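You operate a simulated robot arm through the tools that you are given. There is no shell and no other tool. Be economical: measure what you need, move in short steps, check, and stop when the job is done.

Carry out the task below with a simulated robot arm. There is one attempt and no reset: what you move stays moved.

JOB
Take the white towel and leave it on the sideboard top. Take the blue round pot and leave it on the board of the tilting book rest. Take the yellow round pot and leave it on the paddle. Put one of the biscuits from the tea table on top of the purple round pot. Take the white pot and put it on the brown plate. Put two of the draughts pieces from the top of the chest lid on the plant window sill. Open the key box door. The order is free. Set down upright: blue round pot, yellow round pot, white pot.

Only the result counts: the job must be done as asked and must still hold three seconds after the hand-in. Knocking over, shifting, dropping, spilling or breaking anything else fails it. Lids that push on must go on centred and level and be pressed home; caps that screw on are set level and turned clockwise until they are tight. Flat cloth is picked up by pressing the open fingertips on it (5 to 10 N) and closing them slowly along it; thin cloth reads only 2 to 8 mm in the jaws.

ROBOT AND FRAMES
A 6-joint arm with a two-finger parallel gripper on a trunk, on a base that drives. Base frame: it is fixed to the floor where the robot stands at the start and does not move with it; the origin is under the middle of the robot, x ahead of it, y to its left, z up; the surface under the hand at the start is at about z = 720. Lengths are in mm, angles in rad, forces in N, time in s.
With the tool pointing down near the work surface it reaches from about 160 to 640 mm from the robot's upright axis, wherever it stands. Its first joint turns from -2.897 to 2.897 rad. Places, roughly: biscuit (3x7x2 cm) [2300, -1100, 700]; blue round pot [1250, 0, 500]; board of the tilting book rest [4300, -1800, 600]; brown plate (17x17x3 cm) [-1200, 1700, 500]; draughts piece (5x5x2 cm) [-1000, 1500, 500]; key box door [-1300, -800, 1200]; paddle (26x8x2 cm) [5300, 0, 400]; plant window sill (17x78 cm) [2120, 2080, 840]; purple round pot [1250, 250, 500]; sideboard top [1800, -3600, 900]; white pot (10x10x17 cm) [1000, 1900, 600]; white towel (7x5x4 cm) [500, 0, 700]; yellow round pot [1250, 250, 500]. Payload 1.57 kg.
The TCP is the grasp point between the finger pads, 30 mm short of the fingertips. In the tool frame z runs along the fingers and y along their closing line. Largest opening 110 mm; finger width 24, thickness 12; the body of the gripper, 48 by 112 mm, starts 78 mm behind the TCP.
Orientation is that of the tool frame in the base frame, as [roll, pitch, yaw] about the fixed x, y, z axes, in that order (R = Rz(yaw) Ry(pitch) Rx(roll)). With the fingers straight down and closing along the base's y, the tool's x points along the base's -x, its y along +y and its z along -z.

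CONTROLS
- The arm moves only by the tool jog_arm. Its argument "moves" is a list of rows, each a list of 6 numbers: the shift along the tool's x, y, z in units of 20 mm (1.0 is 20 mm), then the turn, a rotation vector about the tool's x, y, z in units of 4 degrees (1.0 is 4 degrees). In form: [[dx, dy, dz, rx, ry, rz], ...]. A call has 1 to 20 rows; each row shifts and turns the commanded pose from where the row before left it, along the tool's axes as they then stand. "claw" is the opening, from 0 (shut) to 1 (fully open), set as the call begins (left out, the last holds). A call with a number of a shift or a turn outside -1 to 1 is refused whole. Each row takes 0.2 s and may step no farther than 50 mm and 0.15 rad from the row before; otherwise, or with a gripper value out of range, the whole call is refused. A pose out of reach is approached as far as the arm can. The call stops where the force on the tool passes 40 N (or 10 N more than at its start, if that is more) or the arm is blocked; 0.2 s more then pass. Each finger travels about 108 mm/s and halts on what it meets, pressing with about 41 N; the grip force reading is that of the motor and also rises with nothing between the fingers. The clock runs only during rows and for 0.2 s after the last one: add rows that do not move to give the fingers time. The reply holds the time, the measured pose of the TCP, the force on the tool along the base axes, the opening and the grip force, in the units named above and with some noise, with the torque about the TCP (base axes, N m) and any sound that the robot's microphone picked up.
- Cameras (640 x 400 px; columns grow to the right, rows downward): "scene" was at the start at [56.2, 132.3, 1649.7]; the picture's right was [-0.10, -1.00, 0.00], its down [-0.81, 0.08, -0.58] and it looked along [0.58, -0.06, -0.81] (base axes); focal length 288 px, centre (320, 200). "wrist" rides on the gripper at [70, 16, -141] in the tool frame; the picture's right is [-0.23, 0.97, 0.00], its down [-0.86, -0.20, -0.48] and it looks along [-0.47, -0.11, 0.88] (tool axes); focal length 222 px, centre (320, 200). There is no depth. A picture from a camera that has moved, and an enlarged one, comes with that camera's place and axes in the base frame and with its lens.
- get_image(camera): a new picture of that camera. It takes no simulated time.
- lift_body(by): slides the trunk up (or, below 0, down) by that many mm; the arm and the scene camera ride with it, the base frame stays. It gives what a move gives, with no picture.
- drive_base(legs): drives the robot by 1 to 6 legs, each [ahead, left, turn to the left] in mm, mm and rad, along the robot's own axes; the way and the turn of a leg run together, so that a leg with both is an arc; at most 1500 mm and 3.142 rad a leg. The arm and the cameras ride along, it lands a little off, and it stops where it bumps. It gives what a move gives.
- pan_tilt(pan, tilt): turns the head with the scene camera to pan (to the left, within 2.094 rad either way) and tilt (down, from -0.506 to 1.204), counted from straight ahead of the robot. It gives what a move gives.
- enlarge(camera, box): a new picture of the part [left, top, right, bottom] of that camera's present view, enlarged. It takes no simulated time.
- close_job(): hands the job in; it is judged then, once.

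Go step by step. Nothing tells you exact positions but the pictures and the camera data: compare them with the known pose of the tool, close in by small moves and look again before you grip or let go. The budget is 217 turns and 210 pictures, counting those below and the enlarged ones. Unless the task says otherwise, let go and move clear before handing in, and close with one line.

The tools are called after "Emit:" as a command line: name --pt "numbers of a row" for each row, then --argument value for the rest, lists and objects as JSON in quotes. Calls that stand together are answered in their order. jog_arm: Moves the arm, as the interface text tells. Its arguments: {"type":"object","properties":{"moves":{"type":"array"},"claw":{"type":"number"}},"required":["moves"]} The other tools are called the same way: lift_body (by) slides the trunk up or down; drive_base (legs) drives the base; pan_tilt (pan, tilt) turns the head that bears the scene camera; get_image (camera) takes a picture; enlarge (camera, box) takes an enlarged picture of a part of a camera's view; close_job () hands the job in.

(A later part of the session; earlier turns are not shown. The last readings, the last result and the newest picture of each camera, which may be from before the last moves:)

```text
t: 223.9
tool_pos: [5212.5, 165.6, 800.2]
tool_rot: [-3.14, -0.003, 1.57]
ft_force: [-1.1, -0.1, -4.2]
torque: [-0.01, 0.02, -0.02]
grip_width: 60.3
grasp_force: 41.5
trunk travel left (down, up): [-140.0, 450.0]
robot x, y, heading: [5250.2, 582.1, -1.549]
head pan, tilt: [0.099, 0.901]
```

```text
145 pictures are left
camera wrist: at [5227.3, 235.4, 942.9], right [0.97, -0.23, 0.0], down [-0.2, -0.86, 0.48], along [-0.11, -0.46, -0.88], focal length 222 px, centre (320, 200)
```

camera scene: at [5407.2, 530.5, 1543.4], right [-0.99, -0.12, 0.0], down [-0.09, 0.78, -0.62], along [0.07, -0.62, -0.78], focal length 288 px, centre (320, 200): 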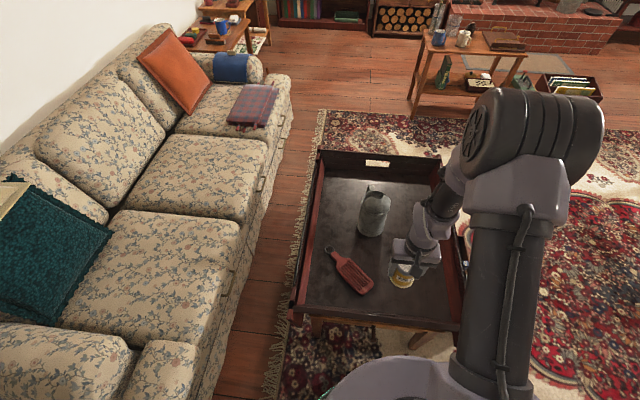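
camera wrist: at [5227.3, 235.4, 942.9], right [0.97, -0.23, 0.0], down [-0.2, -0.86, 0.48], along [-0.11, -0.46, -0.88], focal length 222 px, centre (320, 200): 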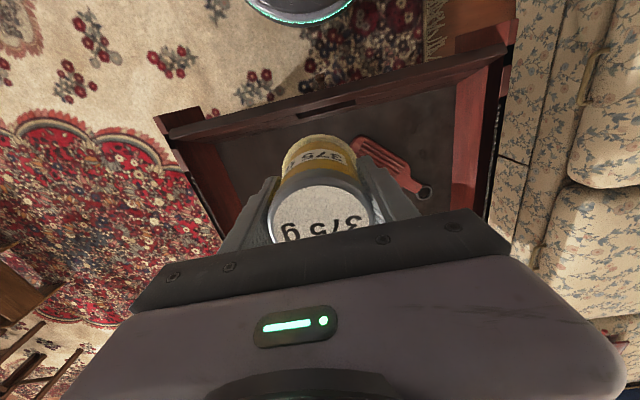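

Emit:
enlarge --camera "scene" --box '[280, 180, 470, 330]'

Emit:
enlarge --camera "wrist" --box '[330, 110, 470, 220]'

```text
2.67 times, centred on (375, 255) of scene
camera zoom: at [5407.2, 530.5, 1543.4], right [-0.99, -0.12, 0.0], down [-0.09, 0.78, -0.62], along [0.07, -0.62, -0.78], focal length 769 px, centre (173, 53)
```

zoom: 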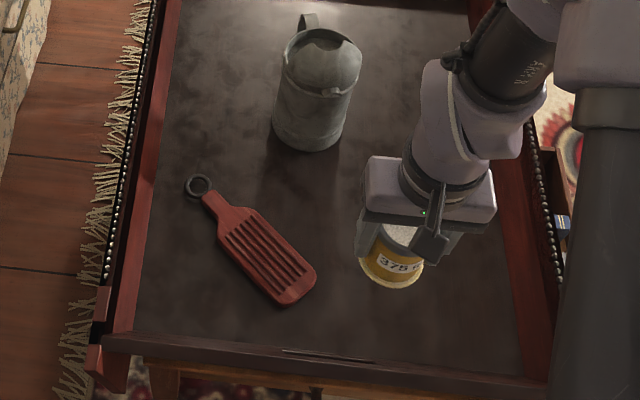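

```text
3.64 times, centred on (400, 165) of wrist
camera zoom: at [5227.3, 235.4, 942.9], right [0.97, -0.23, 0.0], down [-0.2, -0.86, 0.48], along [-0.11, -0.46, -0.88], focal length 808 px, centre (29, 327)
```

zoom: 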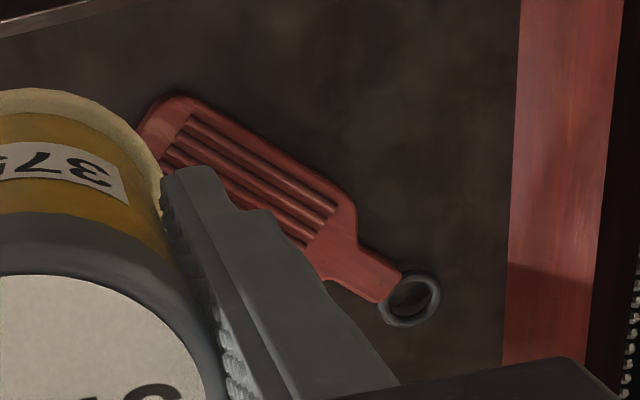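

Blade centre is about (5321,17). Lower the trunk and move above it.

Emit:
lift_body --by -130

Emit:
jog_arm --pt "-0.92 0.68 0 0 0 0" --pt "-0.92 0.68 0 0 0 0" --pt "-0.92 0.68 0 0 0 0" --pt "-0.92 0.68 0 0 0 0" --pt "-0.92 0.68 0 0 0 0" --pt "-0.92 0.68 0 0 0 0" --pt "-0.92 0.68 0 0 0 0" --pt "-0.92 0.68 0 0 0 0" --pt "0 0 0 0 0 0"

Emit:
get_image --camera "wrist"

Emit:
enlarge --camera "scene" --box '[280, 180, 470, 330]'

```text
t: 225.4
tool_pos: [5210.7, 166.0, 671.8]
tool_rot: [3.141, -0.002, 1.57]
ft_force: [-0.7, 0.1, -3.0]
torque: [0.04, 0.0, 0.01]
grip_width: 60.9
grasp_force: 41.3
trunk travel left (down, up): [-10.0, 580.0]
robot x, y, heading: [5255.6, 583.3, -1.548]
head pan, tilt: [0.099, 0.901]
```

```text
t: 227.4
tool_pos: [5321.2, 15.2, 671.6]
tool_rot: [-3.141, -0.001, 1.57]
ft_force: [0.2, 0.1, -3.5]
torque: [0.0, 0.01, 0.02]
grip_width: 60.3
grasp_force: 40.7
trunk travel left (down, up): [-10.0, 580.0]
robot x, y, heading: [5251.5, 586.2, -1.55]
head pan, tilt: [0.099, 0.901]
```

```text
142 pictures are left
camera wrist: at [5336.8, 85.6, 813.2], right [0.97, -0.23, 0.0], down [-0.2, -0.86, 0.48], along [-0.11, -0.46, -0.88], focal length 222 px, centre (320, 200)
```

wrist: 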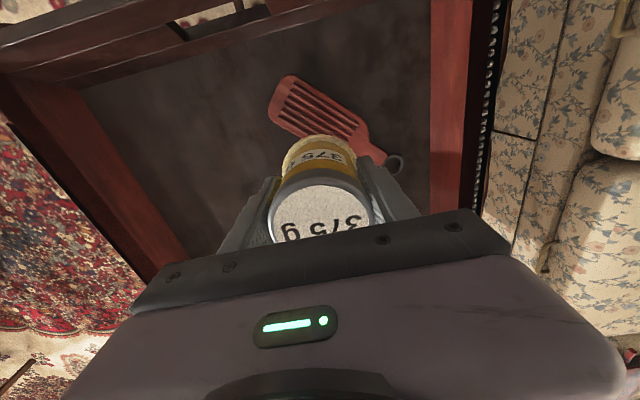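

```text
2.67 times, centred on (375, 255) of scene
camera zoom: at [5407.3, 530.3, 1413.3], right [-0.99, -0.12, 0.0], down [-0.09, 0.78, -0.62], along [0.07, -0.62, -0.78], focal length 769 px, centre (173, 53)
```

zoom: 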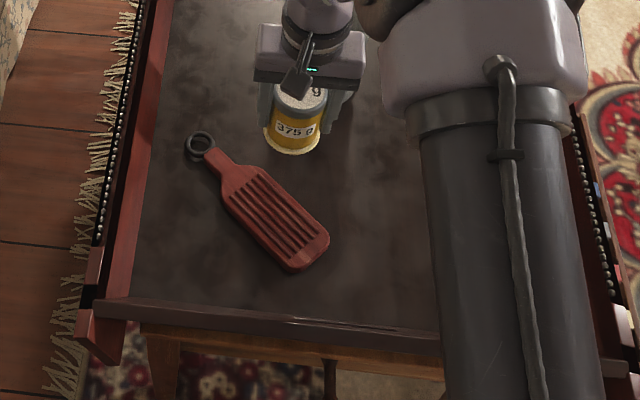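

Triangulation puts the paddle at about (5322,43,465). Shift and lower partway, then check.

Emit:
jog_arm --pt "0.7 0.05 0.8 0 0 0" --pt "0.7 0 0.8 0 0 0" --pt "0 0 0.9 0 0 0" --pt "0 0 1 0 0 0" --pt "0 0 0.7 0 0 0" --pt "0 0 0 0 0 0"

Emit:
enlarge --camera "wrist" --box '[240, 60, 420, 180]'

Emit:
enlarge --camera "scene" --box '[300, 180, 440, 290]'

```text
t: 228.8
tool_pos: [5321.7, 45.5, 587.6]
tool_rot: [3.14, -0.002, 1.57]
ft_force: [-0.9, 0.2, -4.2]
torque: [0.0, 0.01, 0.01]
grip_width: 60.7
grasp_force: 41.3
trunk travel left (down, up): [-10.0, 580.0]
robot x, y, heading: [5256.2, 583.7, -1.549]
head pan, tilt: [0.099, 0.901]
```

```text
3.33 times, centred on (330, 120) of wrist
camera zoom: at [5336.9, 115.6, 729.8], right [0.97, -0.23, 0.0], down [-0.2, -0.86, 0.48], along [-0.11, -0.46, -0.88], focal length 740 px, centre (287, 467)
```

zoom: 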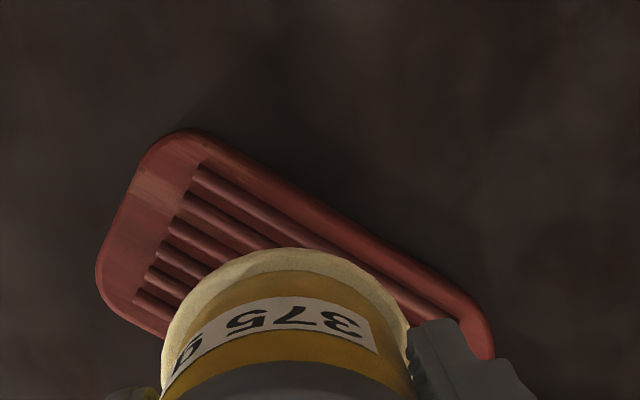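

```text
3.64 times, centred on (370, 235) of scene
camera zoom: at [5407.2, 530.4, 1413.4], right [-0.99, -0.12, 0.0], down [-0.09, 0.78, -0.62], along [0.07, -0.62, -0.78], focal length 1048 px, centre (138, 73)
```

zoom: 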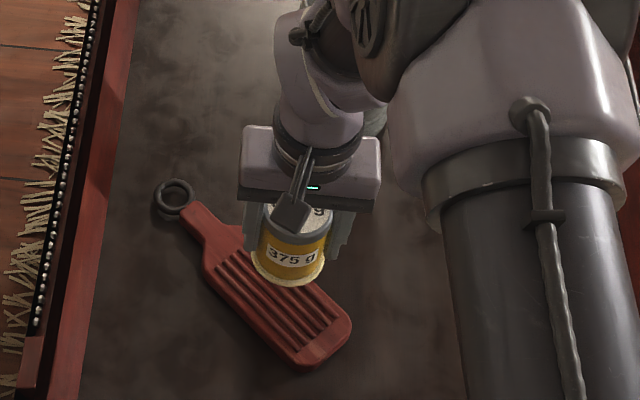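

Emit:
jog_arm --pt "0 0 0.8 0 0 0" --pt "0 0 0.7 0 0 0" --pt "0 0 0.5 0 0 0" --pt "0 0 0 0 0 0"

Emit:
enlarge --camera "wrist" --box '[220, 60, 430, 200]'

Emit:
enlarge --camera "scene" --box '[300, 180, 440, 290]'

```text
t: 229.8
tool_pos: [5321.0, 46.8, 547.5]
tool_rot: [3.141, -0.001, 1.571]
ft_force: [-0.7, -0.4, -4.0]
torque: [0.02, -0.03, 0.0]
grip_width: 60.6
grasp_force: 41.1
trunk travel left (down, up): [-10.0, 580.0]
robot x, y, heading: [5252.8, 587.4, -1.549]
head pan, tilt: [0.099, 0.901]
```

```text
2.86 times, centred on (325, 130) of wrist
camera zoom: at [5337.3, 117.0, 688.9], right [0.97, -0.23, 0.0], down [-0.2, -0.86, 0.48], along [-0.11, -0.46, -0.88], focal length 635 px, centre (306, 400)
```

zoom: 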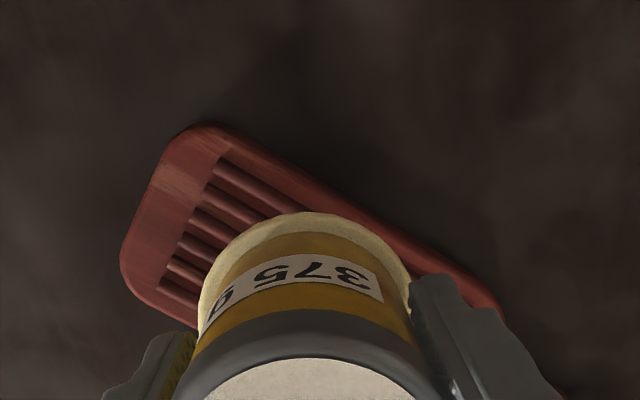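

```text
3.64 times, centred on (370, 235) of scene
camera zoom: at [5407.2, 530.4, 1413.4], right [-0.99, -0.12, 0.0], down [-0.09, 0.78, -0.62], along [0.07, -0.62, -0.78], focal length 1048 px, centre (138, 73)
```

zoom: 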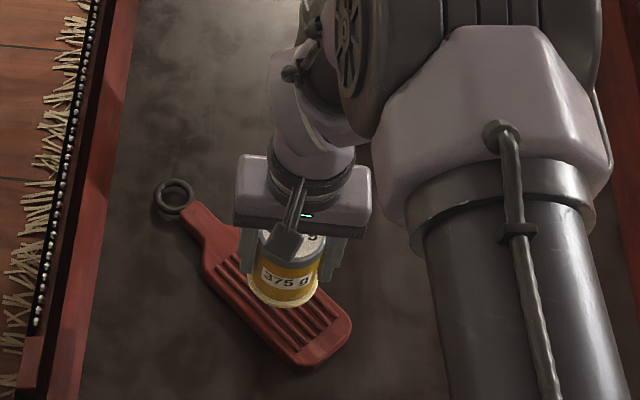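

Emit:
jog_arm --pt "-0.2 0 0.5 0 0 0" --pt "0 0 0.25 0 0 0" --pt "0 0 0.2 0 0 0" --pt "0 0 0.2 0 0 0" --pt "0 0 0 0 0 0"

Emit:
enlarge --camera "wrist" --box '[220, 60, 430, 200]'

Emit:
enlarge --camera "scene" --box '[340, 220, 410, 290]'

```text
t: 231.0
tool_pos: [5320.6, 43.7, 523.4]
tool_rot: [3.141, 0.0, 1.572]
ft_force: [0.1, 0.3, -3.6]
torque: [-0.05, -0.01, 0.02]
grip_width: 60.4
grasp_force: 41.1
trunk travel left (down, up): [-10.0, 580.0]
robot x, y, heading: [5253.6, 585.6, -1.549]
head pan, tilt: [0.099, 0.901]
```

```text
2.86 times, centred on (325, 130) of wrist
camera zoom: at [5337.1, 113.1, 665.2], right [0.97, -0.23, 0.0], down [-0.2, -0.86, 0.48], along [-0.11, -0.46, -0.88], focal length 635 px, centre (306, 400)
```

zoom: 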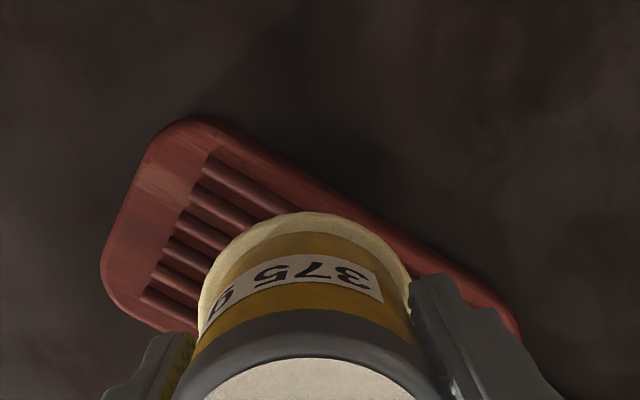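

```text
5.71 times, centred on (375, 255) of scene
camera zoom: at [5407.2, 530.4, 1413.4], right [-0.99, -0.12, 0.0], down [-0.09, 0.78, -0.62], along [0.07, -0.62, -0.78], focal length 1648 px, centre (6, -114)
```

zoom: 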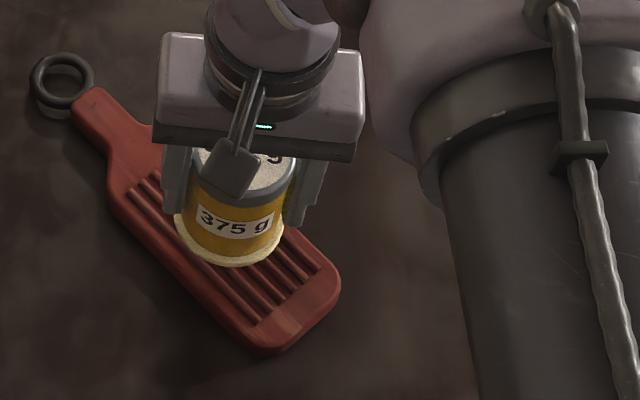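

Consistent: blade centre ≈(5322,42), z≈455. The pot is centred; descend to contact.

Emit:
jog_arm --pt "0 0 0.15 0 0 0" --pt "0 0 0.15 0 0 0" --pt "0 0 0.1 0 0 0" --pt "0 0 0 0 0 0"

Emit:
jog_arm --pt "0 0 0.1 0 0 0" --pt "0 0 0.1 0 0 0" --pt "0 0 0.1 0 0 0" --pt "0 0 0 0 0 0"

```text
t: 232.0
tool_pos: [5321.5, 42.4, 515.8]
tool_rot: [-3.141, -0.001, 1.57]
ft_force: [0.4, 0.3, -3.4]
torque: [0.02, -0.02, -0.02]
grip_width: 60.8
grasp_force: 40.8
trunk travel left (down, up): [-10.0, 580.0]
robot x, y, heading: [5255.7, 583.0, -1.554]
head pan, tilt: [0.099, 0.901]
```

```text
t: 233.0
tool_pos: [5320.8, 43.4, 509.1]
tool_rot: [-3.141, -0.001, 1.57]
ft_force: [-0.1, 0.6, -2.9]
torque: [0.03, 0.02, 0.04]
grip_width: 60.6
grasp_force: 40.3
trunk travel left (down, up): [-10.0, 580.0]
robot x, y, heading: [5256.8, 583.6, -1.546]
head pan, tilt: [0.099, 0.901]
```

Emit:
jog_arm --pt "0 0 0.1 0 0 0" --pt "0 0 0.1 0 0 0" --pt "0 0 0 0 0 0"

Emit:
jog_arm --pt "0 0 0.1 0 0 0" --pt "0 0 0.1 0 0 0" --pt "0 0 0 0 0 0"

Emit:
enlarge --camera "scene" --box '[340, 220, 410, 290]'

Emit:
enlarge --camera "wrist" --box '[220, 60, 430, 200]'

```text
t: 233.8
tool_pos: [5321.2, 42.7, 506.1]
tool_rot: [3.141, -0.002, 1.571]
ft_force: [1.1, 0.1, -3.7]
torque: [-0.01, -0.04, 0.03]
grip_width: 60.6
grasp_force: 40.8
trunk travel left (down, up): [-10.0, 580.0]
robot x, y, heading: [5254.7, 585.5, -1.548]
head pan, tilt: [0.099, 0.901]
```

```text
t: 234.6
tool_pos: [5320.5, 43.6, 501.9]
tool_rot: [-3.141, -0.002, 1.571]
ft_force: [0.2, 0.6, -3.8]
torque: [0.01, -0.03, -0.01]
grip_width: 60.3
grasp_force: 41.4
trunk travel left (down, up): [-10.0, 580.0]
robot x, y, heading: [5252.9, 584.2, -1.55]
head pan, tilt: [0.099, 0.901]
```

```text
5.71 times, centred on (375, 255) of scene
camera zoom: at [5407.2, 530.4, 1413.4], right [-0.99, -0.12, 0.0], down [-0.09, 0.78, -0.62], along [0.07, -0.62, -0.78], focal length 1648 px, centre (6, -114)
```

zoom: 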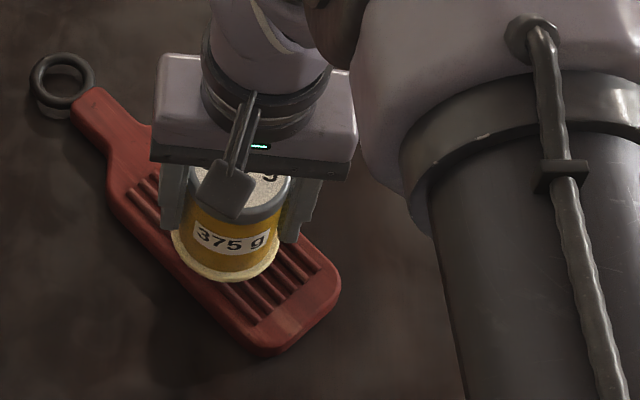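

```text
2.86 times, centred on (325, 130) of wrist
camera zoom: at [5337.1, 113.1, 644.0], right [0.97, -0.23, 0.0], down [-0.2, -0.86, 0.48], along [-0.11, -0.46, -0.88], focal length 635 px, centre (306, 400)
```

zoom: 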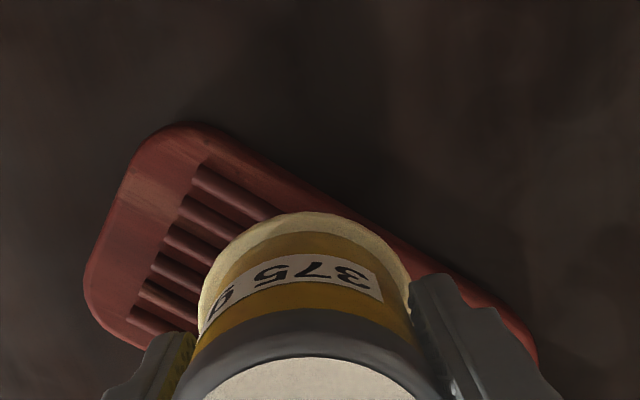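

Emit:
jog_arm --pt "-0.3 -0.08 0.1 0 0 0" --pt "0 0 0.1 0 0 0" --pt "0 0 0.1 0 0 0" --pt "0 0 0 0 0 0"

Emit:
jog_arm --pt "0 0 0.1 0 0 0" --pt "0 0 0.1 0 0 0" --pt "0 0 0.1 0 0 0" --pt "0 0 0 0 0 0"

```text
t: 235.6
tool_pos: [5320.0, 36.2, 496.7]
tool_rot: [-3.141, -0.002, 1.571]
ft_force: [-0.8, 0.2, -4.2]
torque: [0.06, 0.03, 0.03]
grip_width: 60.3
grasp_force: 40.3
trunk travel left (down, up): [-10.0, 580.0]
robot x, y, heading: [5253.9, 584.2, -1.552]
head pan, tilt: [0.099, 0.901]
```

```text
t: 236.6
tool_pos: [5319.6, 36.6, 490.5]
tool_rot: [-3.14, -0.002, 1.57]
ft_force: [-0.7, -0.1, -3.3]
torque: [0.0, 0.01, 0.0]
grip_width: 60.5
grasp_force: 40.9
trunk travel left (down, up): [-10.0, 580.0]
robot x, y, heading: [5253.3, 586.7, -1.552]
head pan, tilt: [0.099, 0.901]
```

Emit:
enlarge --camera "scene" --box '[340, 220, 410, 290]'

Emit:
enlarge --camera "wrist" --box '[220, 60, 430, 200]'

```text
5.71 times, centred on (375, 255) of scene
camera zoom: at [5407.2, 530.4, 1413.4], right [-0.99, -0.12, 0.0], down [-0.09, 0.78, -0.62], along [0.07, -0.62, -0.78], focal length 1648 px, centre (6, -114)
```

zoom: 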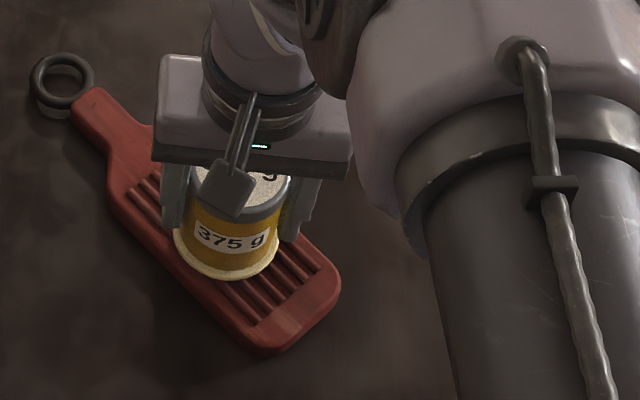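

```text
2.86 times, centred on (325, 130) of wrist
camera zoom: at [5335.8, 106.2, 632.0], right [0.97, -0.23, 0.0], down [-0.2, -0.86, 0.48], along [-0.11, -0.46, -0.88], focal length 635 px, centre (306, 400)
```

zoom: 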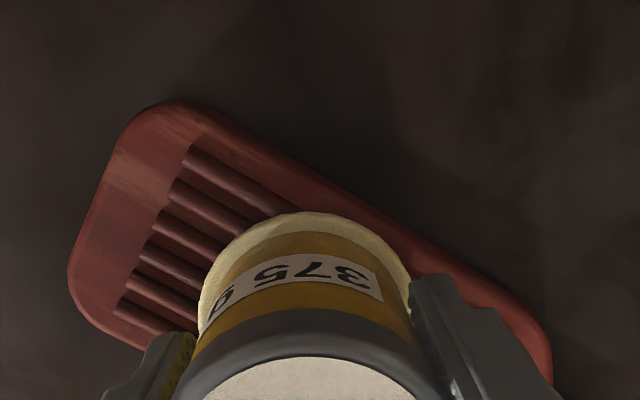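

Emit:
jog_arm --pt "-0.15 0 0.1 0 0 0" --pt "0 0 0.1 0 0 0" --pt "0 0 0.1 0 0 0" --pt "0 0 0 0 0 0"

Emit:
jog_arm --pt "0 0 0.1 0 0 0" --pt "0 0 0.1 0 0 0" --pt "0 0 0 0 0 0"

Emit:
jog_arm --pt "0 0 0.1 0 0 0" --pt "0 0 0.1 0 0 0" --pt "0 0 0 0 0 0"

```text
t: 237.6
tool_pos: [5318.7, 33.4, 483.2]
tool_rot: [3.141, -0.002, 1.571]
ft_force: [0.7, 0.5, -4.1]
torque: [0.03, 0.02, -0.02]
grip_width: 60.5
grasp_force: 40.7
trunk travel left (down, up): [-10.0, 580.0]
robot x, y, heading: [5252.0, 584.9, -1.553]
head pan, tilt: [0.099, 0.901]
```

```text
t: 238.4
tool_pos: [5319.3, 32.8, 480.3]
tool_rot: [-3.141, -0.001, 1.571]
ft_force: [-0.9, 0.9, -3.6]
torque: [-0.03, -0.02, 0.0]
grip_width: 60.6
grasp_force: 40.8
trunk travel left (down, up): [-10.0, 580.0]
robot x, y, heading: [5253.9, 584.9, -1.555]
head pan, tilt: [0.099, 0.901]
```

```text
t: 239.2
tool_pos: [5320.6, 33.6, 478.0]
tool_rot: [3.14, 0.005, 1.573]
ft_force: [2.6, 1.3, 35.1]
torque: [-0.1, -0.18, 0.03]
grip_width: 60.5
grasp_force: 41.3
trunk travel left (down, up): [-10.0, 580.0]
robot x, y, heading: [5253.0, 580.4, -1.552]
head pan, tilt: [0.099, 0.901]
```

Contact. Ease and check before releasing.

Emit:
jog_arm --pt "0 0 -0.08 0 0 0" --pt "0 0 0 0 0 0"

Emit:
enlarge --camera "scene" --box '[340, 220, 410, 290]'

Emit:
enlarge --camera "wrist" --box '[220, 60, 430, 200]'

```text
t: 239.8
tool_pos: [5318.9, 32.9, 478.2]
tool_rot: [3.14, 0.004, 1.573]
ft_force: [0.7, -9.4, 21.4]
torque: [-0.66, 0.11, 0.08]
grip_width: 60.5
grasp_force: 40.8
trunk travel left (down, up): [-10.0, 580.0]
robot x, y, heading: [5250.2, 585.1, -1.549]
head pan, tilt: [0.099, 0.901]
```

```text
5.71 times, centred on (375, 255) of scene
camera zoom: at [5407.1, 531.9, 1413.4], right [-0.99, -0.12, 0.0], down [-0.09, 0.78, -0.62], along [0.07, -0.62, -0.78], focal length 1648 px, centre (6, -114)
```

zoom: 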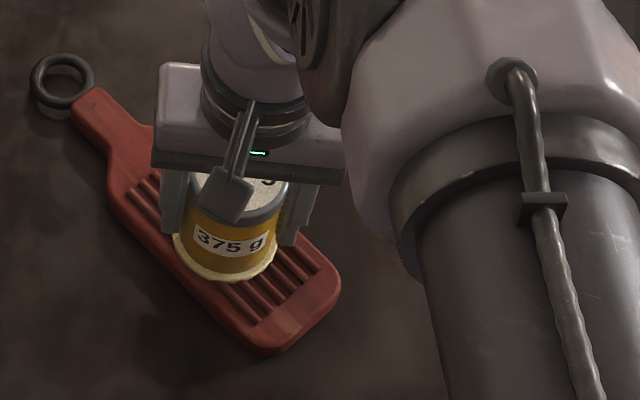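

```text
2.86 times, centred on (325, 130) of wrist
camera zoom: at [5335.2, 103.7, 619.6], right [0.97, -0.23, 0.0], down [-0.2, -0.85, 0.48], along [-0.11, -0.47, -0.88], focal length 635 px, centre (306, 400)
```

zoom: 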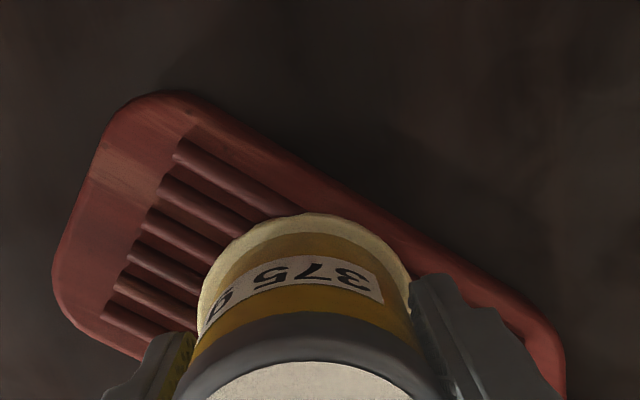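

Centred on the blade. Release and rise.

Emit:
jog_arm --pt "0 0 -0.06 0 0 0" --pt "0 0 0 0 0 0" --pt "0 0 0 0 0 0" --pt "0 0 0 0 0 0" --claw 0.85

Emit:
jog_arm --pt "0 0 -0.5 0 0 0" --pt "0 0 -1 0 0 0" --pt "0 0 -1 0 0 0" --pt "0 0 -1 0 0 0" --pt "0 0 -1 0 0 0" --pt "0 0 -1 0 0 0" --pt "0 0 -1 0 0 0" --pt "0 0 -1 0 0 0" --pt "0.5 0 -1 0 0 0" --pt "1 0 -1 0 0 0" --pt "1 0 -1 0 0 0" --pt "1 0 -1 0 0 0"

Emit:
get_image --camera "wrist"

Emit:
enlarge --camera "scene" --box '[320, 200, 430, 290]'

```text
t: 240.8
tool_pos: [5320.0, 34.6, 477.9]
tool_rot: [3.141, -0.001, 1.571]
ft_force: [-0.3, -0.2, -0.4]
torque: [-0.02, 0.01, -0.01]
grip_width: 93.6
grasp_force: 0.1
trunk travel left (down, up): [-10.0, 580.0]
robot x, y, heading: [5254.0, 587.5, -1.55]
head pan, tilt: [0.099, 0.901]
```

```text
t: 243.4
tool_pos: [5320.2, 105.6, 708.3]
tool_rot: [-3.14, -0.002, 1.569]
ft_force: [-0.7, 1.3, -0.4]
torque: [-0.02, -0.02, 0.03]
grip_width: 93.3
grasp_force: 0.1
trunk travel left (down, up): [-10.0, 580.0]
robot x, y, heading: [5254.0, 581.2, -1.549]
head pan, tilt: [0.099, 0.901]
```

```text
128 pictures are left
camera wrist: at [5335.4, 175.0, 850.9], right [0.97, -0.23, 0.0], down [-0.2, -0.86, 0.48], along [-0.11, -0.46, -0.88], focal length 222 px, centre (320, 200)
```

wrist: 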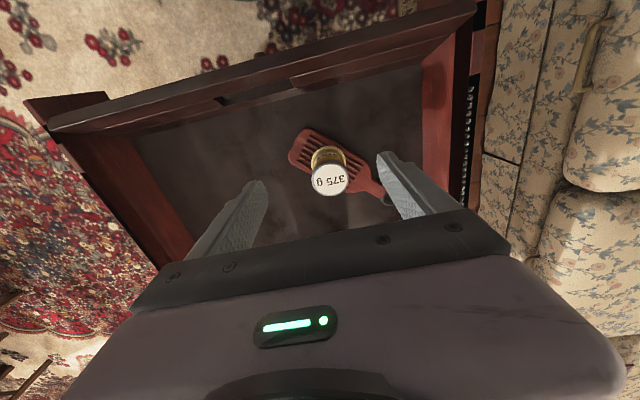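

```text
4.44 times, centred on (375, 245) of scene
camera zoom: at [5407.2, 530.8, 1413.4], right [-0.99, -0.12, 0.0], down [-0.09, 0.78, -0.62], along [0.07, -0.62, -0.78], focal length 1282 px, centre (76, 0)
```

zoom: 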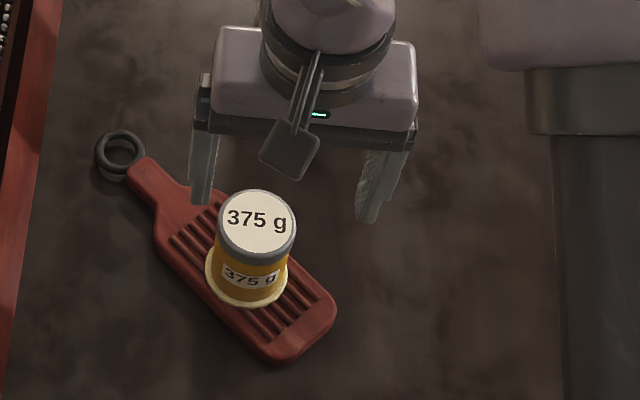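

Yellow pot stands upright on the paddle. Now I drive back to fetch the blue pot.

Emit:
lift_body --by 80

Emit:
drive_base --legs '[[0, 0, -1.59], [1500, 0, 0], [80, -310, 0], [1500, 0, 0]]'

```text
t: 244.6
tool_pos: [5319.8, 105.4, 787.5]
tool_rot: [3.141, -0.002, 1.571]
ft_force: [1.4, -0.4, 0.2]
torque: [0.03, -0.01, -0.01]
grip_width: 93.6
grasp_force: 0.0
trunk travel left (down, up): [-90.0, 500.0]
robot x, y, heading: [5253.8, 584.2, -1.549]
head pan, tilt: [0.099, 0.901]
```

```text
t: 264.9
tool_pos: [1671.8, 1007.5, 789.6]
tool_rot: [3.141, -0.003, -0.081]
ft_force: [-0.1, -0.2, 0.0]
torque: [0.0, 0.0, 0.03]
grip_width: 93.6
grasp_force: 0.1
trunk travel left (down, up): [-90.0, 500.0]
robot x, y, heading: [2153.5, 1035.0, 3.084]
head pan, tilt: [0.099, 0.901]
```

Emit:
drive_base --legs '[[350, 0, 0.057], [0, 965, 0]]'

Emit:
get_image --camera "wrist"

```text
t: 271.9
tool_pos: [1318.6, 6.3, 788.1]
tool_rot: [-3.141, -0.001, -0.027]
ft_force: [0.3, -0.4, 0.1]
torque: [-0.02, -0.03, -0.02]
grip_width: 93.5
grasp_force: 0.0
trunk travel left (down, up): [-90.0, 500.0]
robot x, y, heading: [1797.6, 57.1, 3.131]
head pan, tilt: [0.099, 0.901]
```

```text
126 pictures are left
camera wrist: at [1387.0, -11.2, 930.6], right [-0.25, -0.97, 0.0], down [-0.85, 0.22, 0.48], along [-0.46, 0.12, -0.88], focal length 222 px, centre (320, 200)
```

wrist: 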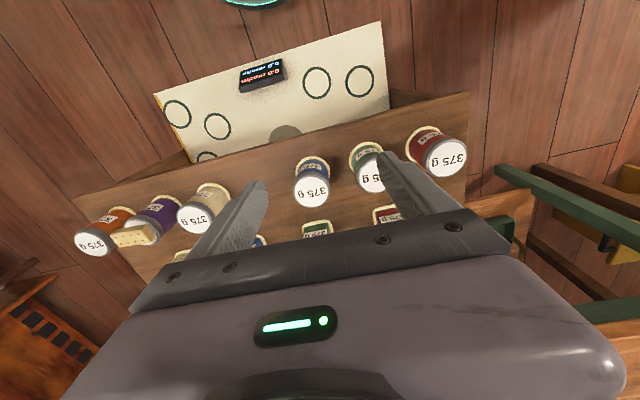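

Emit:
jog_arm --pt "-0.83 -0.37 0.8 0 0 0" --pt "-0.83 -0.37 0.8 0 0 0" --pt "-0.83 -0.37 0.8 0 0 0" --pt "-0.82 -0.36 0.8 0 0 0" --pt "-0.82 -0.36 0.8 0 0 0" --pt "0 0 1 0 0 0" --pt "0 0 1 0 0 0" --pt "0 0 1 0 0 0" --pt "0 0 0 0 0 0" --claw 0.77

Emit:
get_image --camera "wrist"

```text
t: 273.9
tool_pos: [1236.8, 44.3, 649.2]
tool_rot: [3.141, -0.002, -0.027]
ft_force: [0.1, -0.5, 0.0]
torque: [0.0, 0.0, -0.01]
grip_width: 84.7
grasp_force: 0.0
trunk travel left (down, up): [-90.0, 500.0]
robot x, y, heading: [1797.2, 58.4, 3.132]
head pan, tilt: [0.099, 0.901]
```

```text
125 pictures are left
camera wrist: at [1305.2, 27.3, 790.5], right [-0.25, -0.97, 0.0], down [-0.85, 0.22, 0.48], along [-0.46, 0.12, -0.88], focal length 222 px, centre (320, 200)
```

wrist: 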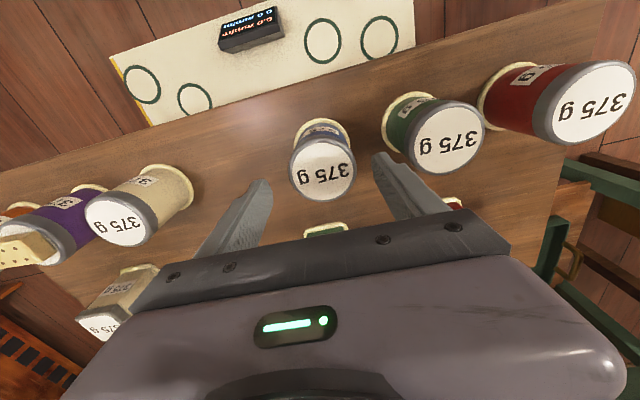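

Emit:
jog_arm --pt "0 0.12 1 0 0 0" --pt "0 0 1 0 0 0" --pt "0 0 1 0 0 0" --pt "0 0 1 0 0 0" --pt "0 0 0.35 0 0 0" --pt "0 0 0 0 0 0"

Emit:
jog_arm --pt "0 0 0 0 0 0" --pt "0 0 0 0 0 0" --pt "0 0 0 0 0 0" --claw 0

Emit:
jog_arm --pt "0 0 -0.5 0 0 0" --pt "0 0 -1 0 0 0" --pt "0 0 -1 0 0 0" --pt "0 0 -1 0 0 0" --pt "0 0 -1 0 0 0" --pt "0 0 -1 0 0 0" --pt "0 0 -1 0 0 0" --pt "0 0 -1 0 0 0" --pt "0.5 0 -1 0 0 0" --pt "1 0 -1 0 0 0" --pt "1 0 -1 0 0 0" --pt "1 0 -1 0 0 0" --pt "1 0 -0.5 0 0 0" --pt "1 0 0 0 0 0" --pt "1 0 0 0 0 0" --pt "1 0 0 0 0 0"

Emit:
get_image --camera "wrist"

```text
t: 275.3
tool_pos: [1236.7, 42.2, 561.0]
tool_rot: [-3.141, -0.001, -0.028]
ft_force: [0.8, 1.0, 0.3]
torque: [0.02, -0.01, 0.04]
grip_width: 84.6
grasp_force: 0.0
trunk travel left (down, up): [-90.0, 500.0]
robot x, y, heading: [1802.5, 60.0, 3.127]
head pan, tilt: [0.099, 0.901]
```

```text
t: 276.1
tool_pos: [1236.6, 41.6, 561.2]
tool_rot: [-3.141, -0.002, -0.028]
ft_force: [0.4, 1.4, -0.8]
torque: [0.09, 0.0, 0.0]
grip_width: 60.6
grasp_force: 40.7
trunk travel left (down, up): [-90.0, 500.0]
robot x, y, heading: [1796.5, 57.5, 3.135]
head pan, tilt: [0.099, 0.901]
```

```text
t: 279.5
tool_pos: [1385.8, 40.1, 801.5]
tool_rot: [-3.14, -0.001, -0.03]
ft_force: [-0.4, 0.4, -3.2]
torque: [0.0, -0.02, -0.01]
grip_width: 60.4
grasp_force: 41.1
trunk travel left (down, up): [-90.0, 500.0]
robot x, y, heading: [1798.8, 55.9, 3.132]
head pan, tilt: [0.099, 0.901]
```

```text
124 pictures are left
camera wrist: at [1455.4, 21.8, 944.4], right [-0.25, -0.97, 0.0], down [-0.85, 0.22, 0.48], along [-0.46, 0.12, -0.88], focal length 222 px, centre (320, 200)
```

wrist: 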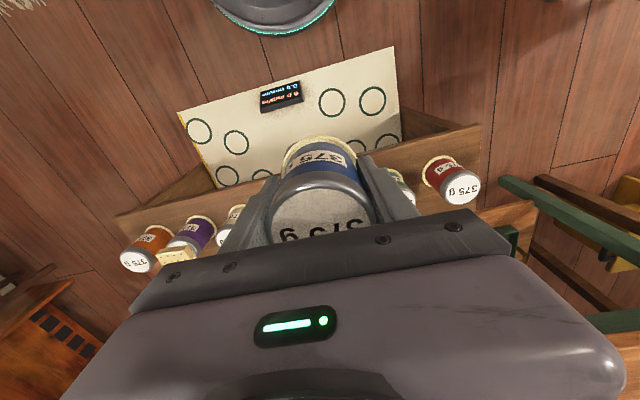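

Blue pot held. I turn round and drive the north route toward the book rest.

Emit:
drive_base --legs '[[0, 0, -3.13], [0, 860, 0], [1500, 0, 0], [250, 0, 0], [0, -330, 0], [800, 0, 0]]'

Emit:
pan_tilt --pan -1.3 --tilt 0.5

Emit:
get_image --camera "scene"

```text
t: 305.6
tool_pos: [4789.3, 421.2, 802.3]
tool_rot: [-3.139, -0.001, 3.078]
ft_force: [0.8, -0.2, -3.8]
torque: [0.02, 0.04, 0.0]
grip_width: 60.1
grasp_force: 40.8
trunk travel left (down, up): [-90.0, 500.0]
robot x, y, heading: [4378.2, 414.4, -0.047]
head pan, tilt: [0.099, 0.901]
```

```text
t: 307.1
tool_pos: [4790.3, 421.0, 801.6]
tool_rot: [-3.141, -0.002, 3.077]
ft_force: [0.3, -0.5, -4.1]
torque: [0.03, 0.01, -0.03]
grip_width: 60.5
grasp_force: 40.8
trunk travel left (down, up): [-90.0, 500.0]
robot x, y, heading: [4376.9, 418.4, -0.044]
head pan, tilt: [-1.3, 0.499]
```

```text
123 pictures are left
camera scene: at [4388.2, 468.9, 1527.2], right [-0.97, -0.22, 0.0], down [-0.11, 0.47, -0.88], along [0.2, -0.86, -0.48], focal length 288 px, centre (320, 200)
```

scene: 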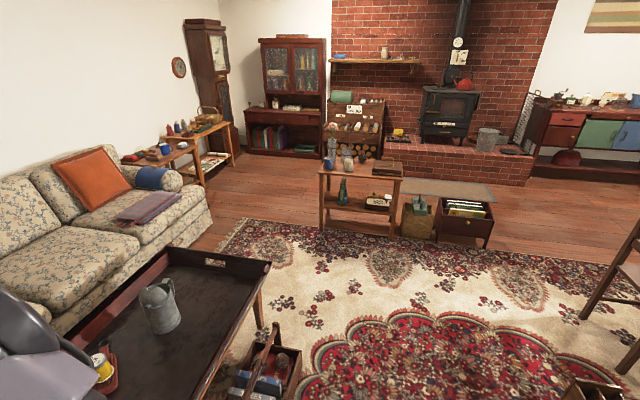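

Emit:
drive_base --legs '[[0, 0, -1.525], [1500, -60, 0]]'

Emit:
pan_tilt --pan 0.1 --tilt 0.75

Emit:
get_image --camera "scene"

```text
refused: leg 2 is longer than a leg can be; nothing moved
```

```text
t: 308.6
tool_pos: [4790.5, 421.0, 801.6]
tool_rot: [-3.141, -0.001, 3.076]
ft_force: [-0.7, -0.7, -3.0]
torque: [-0.01, 0.02, 0.0]
grip_width: 60.5
grasp_force: 41.0
trunk travel left (down, up): [-90.0, 500.0]
robot x, y, heading: [4376.6, 419.1, -0.045]
head pan, tilt: [0.099, 0.75]
```

```text
122 pictures are left
camera scene: at [4450.6, 562.0, 1505.3], right [0.05, -1.0, 0.0], down [-0.68, -0.04, -0.73], along [0.73, 0.04, -0.68], focal length 288 px, centre (320, 200)
```

scene: 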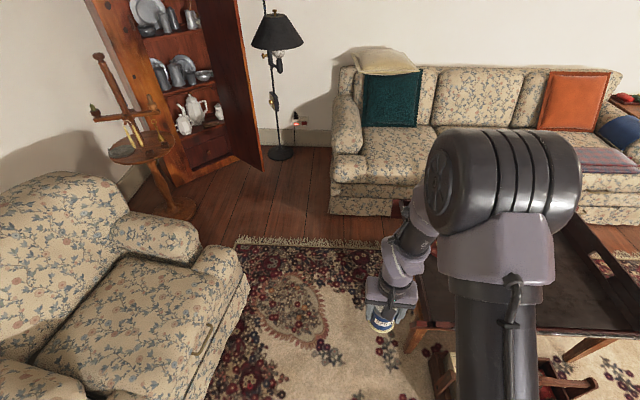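

Emit:
drive_base --legs '[[0, 0, -1.525], [1450, -60, 0]]'

Emit:
get_image --camera "scene"

```text
t: 319.4
tool_pos: [4354.7, -1412.5, 803.0]
tool_rot: [3.141, -0.001, 1.559]
ft_force: [0.3, -0.7, -3.5]
torque: [0.05, 0.01, -0.01]
grip_width: 60.3
grasp_force: 40.8
trunk travel left (down, up): [-90.0, 500.0]
robot x, y, heading: [4327.0, -1004.5, -1.563]
head pan, tilt: [0.099, 0.75]
```

```text
121 pictures are left
camera scene: at [4481.4, -1062.5, 1505.3], right [-0.99, -0.11, 0.0], down [-0.07, 0.68, -0.73], along [0.08, -0.73, -0.68], focal length 288 px, centre (320, 200)
```

scene: 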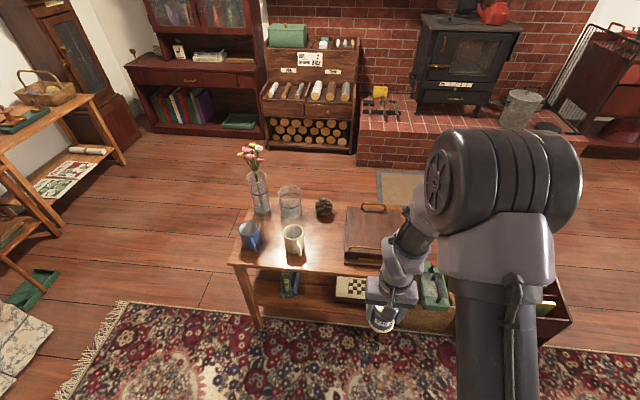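

Emit:
enlarge --camera "scene" --box '[300, 180, 460, 300]'

Emit:
get_image --camera "wrist"

```text
3.33 times, centred on (380, 240) of scene
camera zoom: at [4481.4, -1062.5, 1505.3], right [-0.99, -0.11, 0.0], down [-0.07, 0.68, -0.73], along [0.08, -0.73, -0.68], focal length 961 px, centre (120, 67)
```

zoom: 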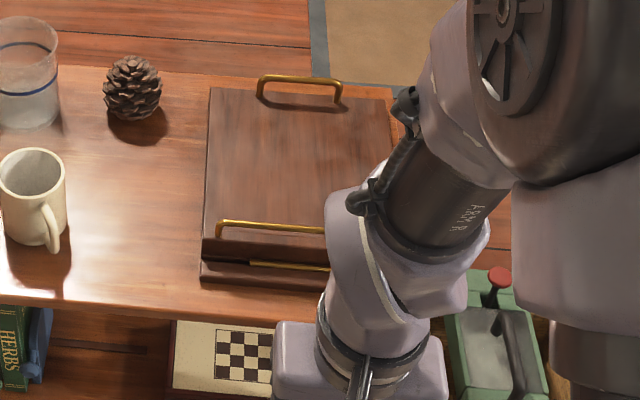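

```text
119 pictures are left
camera wrist: at [4371.0, -1343.0, 944.2], right [0.97, -0.24, 0.0], down [-0.21, -0.85, 0.48], along [-0.11, -0.46, -0.88], focal length 222 px, centre (320, 200)
```

wrist: 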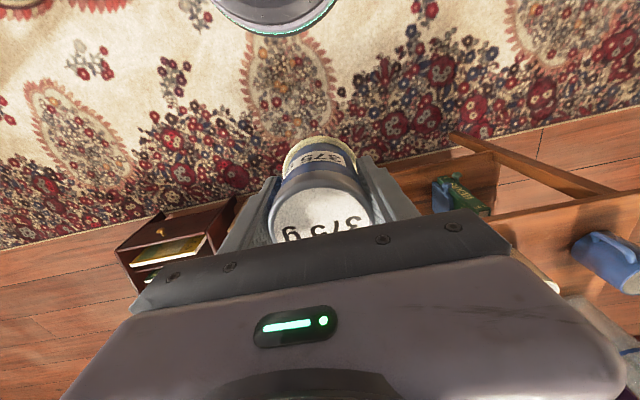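

I need an unobstructed look at the book rest; I step to the side.

Emit:
drive_base --legs '[[-80, -280, 0]]'

Emit:
pan_tilt --pan 0.25 --tilt 0.75

Emit:
enlarge --camera "scene" --box '[210, 160, 370, 280]'

```text
t: 321.4
tool_pos: [4074.3, -1335.2, 802.8]
tool_rot: [3.139, -0.002, 1.56]
ft_force: [0.7, 0.1, -2.9]
torque: [0.02, 0.01, 0.03]
grip_width: 60.5
grasp_force: 40.9
trunk travel left (down, up): [-90.0, 500.0]
robot x, y, heading: [4049.9, -923.9, -1.559]
head pan, tilt: [0.099, 0.75]
```

```text
t: 322.1
tool_pos: [4073.9, -1336.9, 802.7]
tool_rot: [3.141, -0.002, 1.56]
ft_force: [0.1, 0.5, -3.0]
torque: [0.0, 0.01, 0.01]
grip_width: 60.3
grasp_force: 41.1
trunk travel left (down, up): [-90.0, 500.0]
robot x, y, heading: [4048.5, -925.6, -1.562]
head pan, tilt: [0.25, 0.75]
```

```text
3.33 times, centred on (290, 220) of scene
camera zoom: at [4214.0, -983.5, 1505.3], right [-0.97, -0.25, 0.0], down [-0.17, 0.66, -0.73], along [0.19, -0.71, -0.68], focal length 961 px, centre (420, 133)
```

zoom: 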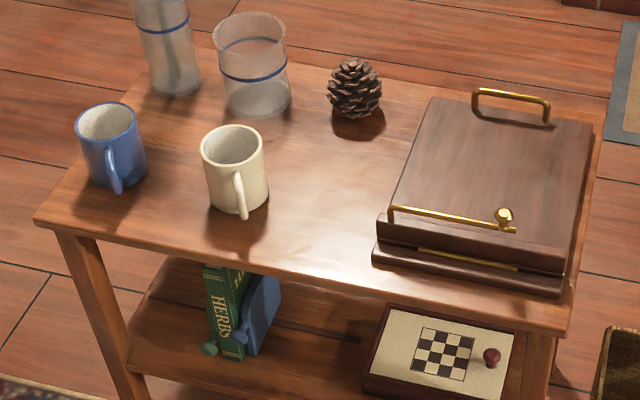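

The board is a flat hinged plate, centre about (4352,-1857). I drive up in front of it.

Emit:
drive_base --legs '[[0, 285, 0], [375, 0, 0]]'

Emit:
pan_tilt --pan 0.1 --tilt 0.95

Emit:
get_image --camera "wrist"

Emit:
get_image --camera "scene"

```text
t: 326.1
tool_pos: [4367.5, -1714.3, 803.6]
tool_rot: [3.141, -0.001, 1.567]
ft_force: [0.0, 0.2, -3.2]
torque: [0.01, -0.01, -0.04]
grip_width: 60.6
grasp_force: 40.9
trunk travel left (down, up): [-90.0, 500.0]
robot x, y, heading: [4336.8, -1303.5, -1.557]
head pan, tilt: [0.25, 0.75]
```

```text
t: 326.8
tool_pos: [4368.2, -1712.9, 802.3]
tool_rot: [-3.141, -0.001, 1.567]
ft_force: [-0.2, 0.1, -3.3]
torque: [0.04, 0.03, -0.01]
grip_width: 60.2
grasp_force: 41.0
trunk travel left (down, up): [-90.0, 500.0]
robot x, y, heading: [4341.9, -1299.1, -1.561]
head pan, tilt: [0.099, 0.949]
```

```text
117 pictures are left
camera wrist: at [4383.9, -1643.6, 944.2], right [0.97, -0.23, 0.0], down [-0.2, -0.86, 0.48], along [-0.11, -0.46, -0.88], focal length 222 px, centre (320, 200)
```

wrist: 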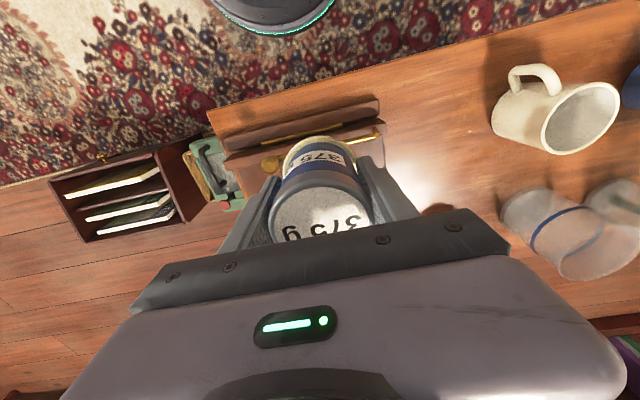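

```text
116 pictures are left
camera scene: at [4491.6, -1352.4, 1489.8], right [-0.99, -0.11, 0.0], down [-0.09, 0.81, -0.58], along [0.07, -0.58, -0.81], focal length 288 px, centre (320, 200)
```

scene: 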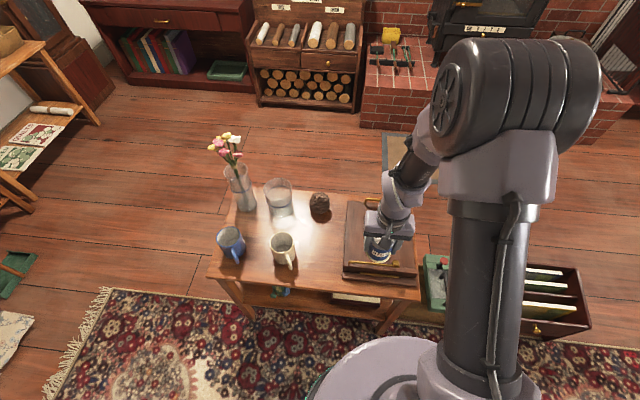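

Emit:
jog_arm --pt "-0.9 -0.11 0.2 0 0 0" --pt "-0.9 -0.11 0.2 0 0 0" --pt "-0.9 -0.11 0.2 0 0 0" --pt "-0.9 -0.11 0.2 0 0 0" --pt "-0.9 -0.11 0.2 0 0 0" --pt "-0.9 -0.11 0.2 0 0 0" --pt "-0.9 -0.11 0.2 0 0 0" --pt "-0.9 -0.11 0.2 0 0 0" --pt "0 0 0 0 0 0"

Emit:
get_image --camera "wrist"

Emit:
enlarge --camera "scene" --box '[320, 180, 440, 300]'

```text
t: 328.8
tool_pos: [4350.5, -1856.8, 768.9]
tool_rot: [-3.141, -0.003, 1.567]
ft_force: [0.5, -0.3, -3.1]
torque: [0.02, -0.05, 0.02]
grip_width: 60.4
grasp_force: 41.0
trunk travel left (down, up): [-90.0, 500.0]
robot x, y, heading: [4340.2, -1303.3, -1.559]
head pan, tilt: [0.099, 0.949]
```

```text
115 pictures are left
camera wrist: at [4367.5, -1787.0, 910.6], right [0.97, -0.23, 0.0], down [-0.2, -0.86, 0.48], along [-0.11, -0.46, -0.88], focal length 222 px, centre (320, 200)
```

wrist: 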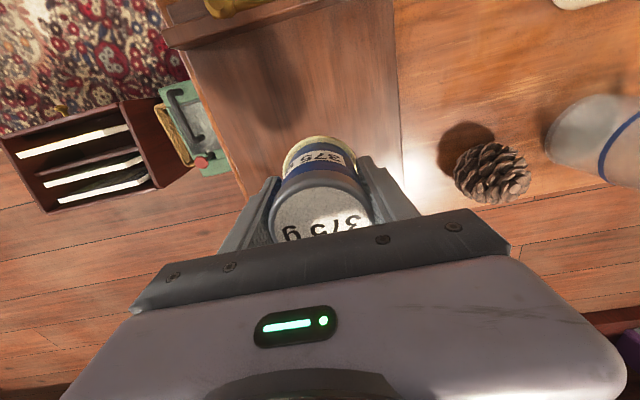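

```text
3.33 times, centred on (380, 240) of scene
camera zoom: at [4491.5, -1352.5, 1489.7], right [-0.99, -0.11, 0.0], down [-0.09, 0.81, -0.58], along [0.07, -0.58, -0.81], focal length 961 px, centre (120, 67)
```

zoom: 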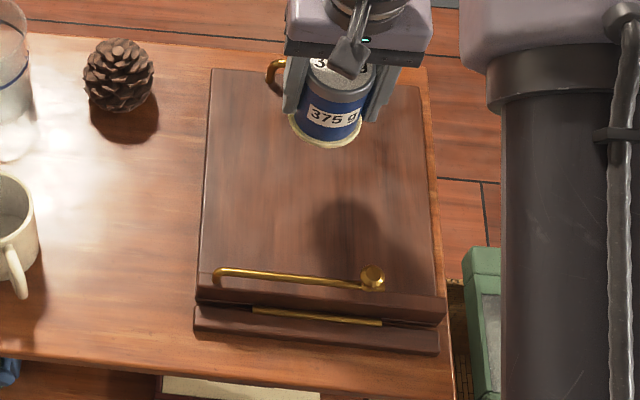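

Emit:
jog_arm --pt "0 0 0.9 0 0 0" --pt "0 0 0.9 0 0 0" --pt "0 0 0.6 0 0 0" --pt "0 0 0 0 0 0"

Emit:
enlarge --camera "scene" --box '[320, 180, 440, 300]'

```text
t: 329.8
tool_pos: [4352.8, -1856.0, 720.8]
tool_rot: [3.141, -0.002, 1.568]
ft_force: [-0.1, 0.2, -3.5]
torque: [0.0, 0.02, -0.01]
grip_width: 60.5
grasp_force: 41.0
trunk travel left (down, up): [-90.0, 500.0]
robot x, y, heading: [4335.1, -1303.4, -1.556]
head pan, tilt: [0.099, 0.949]
```

```text
3.33 times, centred on (380, 240) of scene
camera zoom: at [4491.5, -1352.5, 1489.7], right [-0.99, -0.11, 0.0], down [-0.09, 0.81, -0.58], along [0.07, -0.58, -0.81], focal length 961 px, centre (120, 67)
```

zoom: 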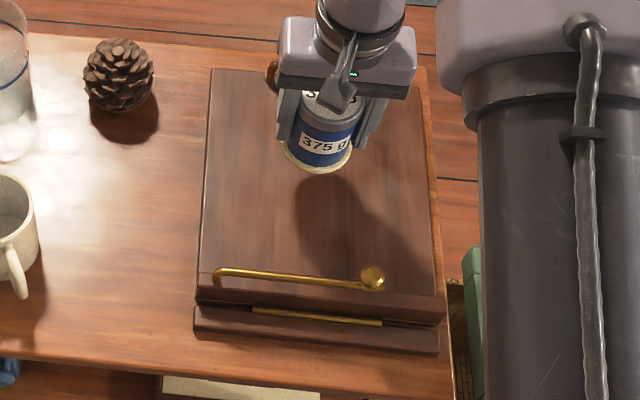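

Emit:
jog_arm --pt "0 0 0.5 0 0 0" --pt "0 0 0.4 0 0 0" --pt "0 0 0.2 0 0 0" --pt "0 0 0.2 0 0 0" --pt "0 0 0 0 0 0"

Emit:
jog_arm --pt "0 0 0.15 0 0 0" --pt "0 0 0.15 0 0 0" --pt "0 0 0.1 0 0 0" --pt "0 0 0 0 0 0"

Emit:
enlarge --camera "scene" --box '[320, 180, 440, 300]'

```text
t: 331.0
tool_pos: [4350.4, -1856.2, 696.2]
tool_rot: [3.141, -0.001, 1.567]
ft_force: [0.1, 0.3, -2.7]
torque: [0.01, -0.03, 0.0]
grip_width: 60.4
grasp_force: 41.1
trunk travel left (down, up): [-90.0, 500.0]
robot x, y, heading: [4338.0, -1301.8, -1.555]
head pan, tilt: [0.099, 0.949]
```

```text
t: 332.0
tool_pos: [4349.2, -1857.5, 687.3]
tool_rot: [3.14, 0.0, 1.568]
ft_force: [0.2, 0.5, -3.9]
torque: [0.0, 0.01, -0.03]
grip_width: 60.4
grasp_force: 40.7
trunk travel left (down, up): [-90.0, 500.0]
robot x, y, heading: [4342.4, -1299.1, -1.559]
head pan, tilt: [0.099, 0.949]
```

```text
3.33 times, centred on (380, 240) of scene
camera zoom: at [4491.5, -1352.5, 1489.7], right [-0.99, -0.11, 0.0], down [-0.09, 0.81, -0.58], along [0.07, -0.58, -0.81], focal length 961 px, centre (120, 67)
```

zoom: 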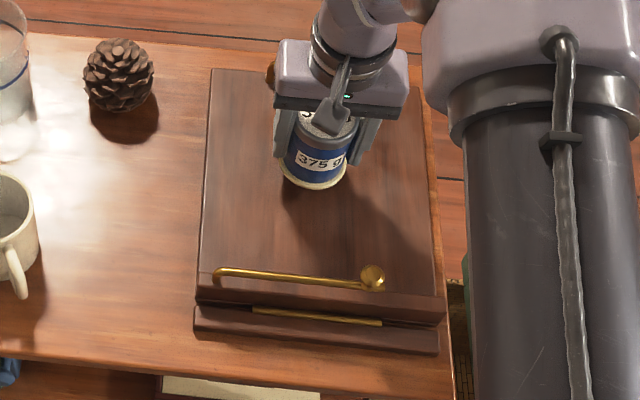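

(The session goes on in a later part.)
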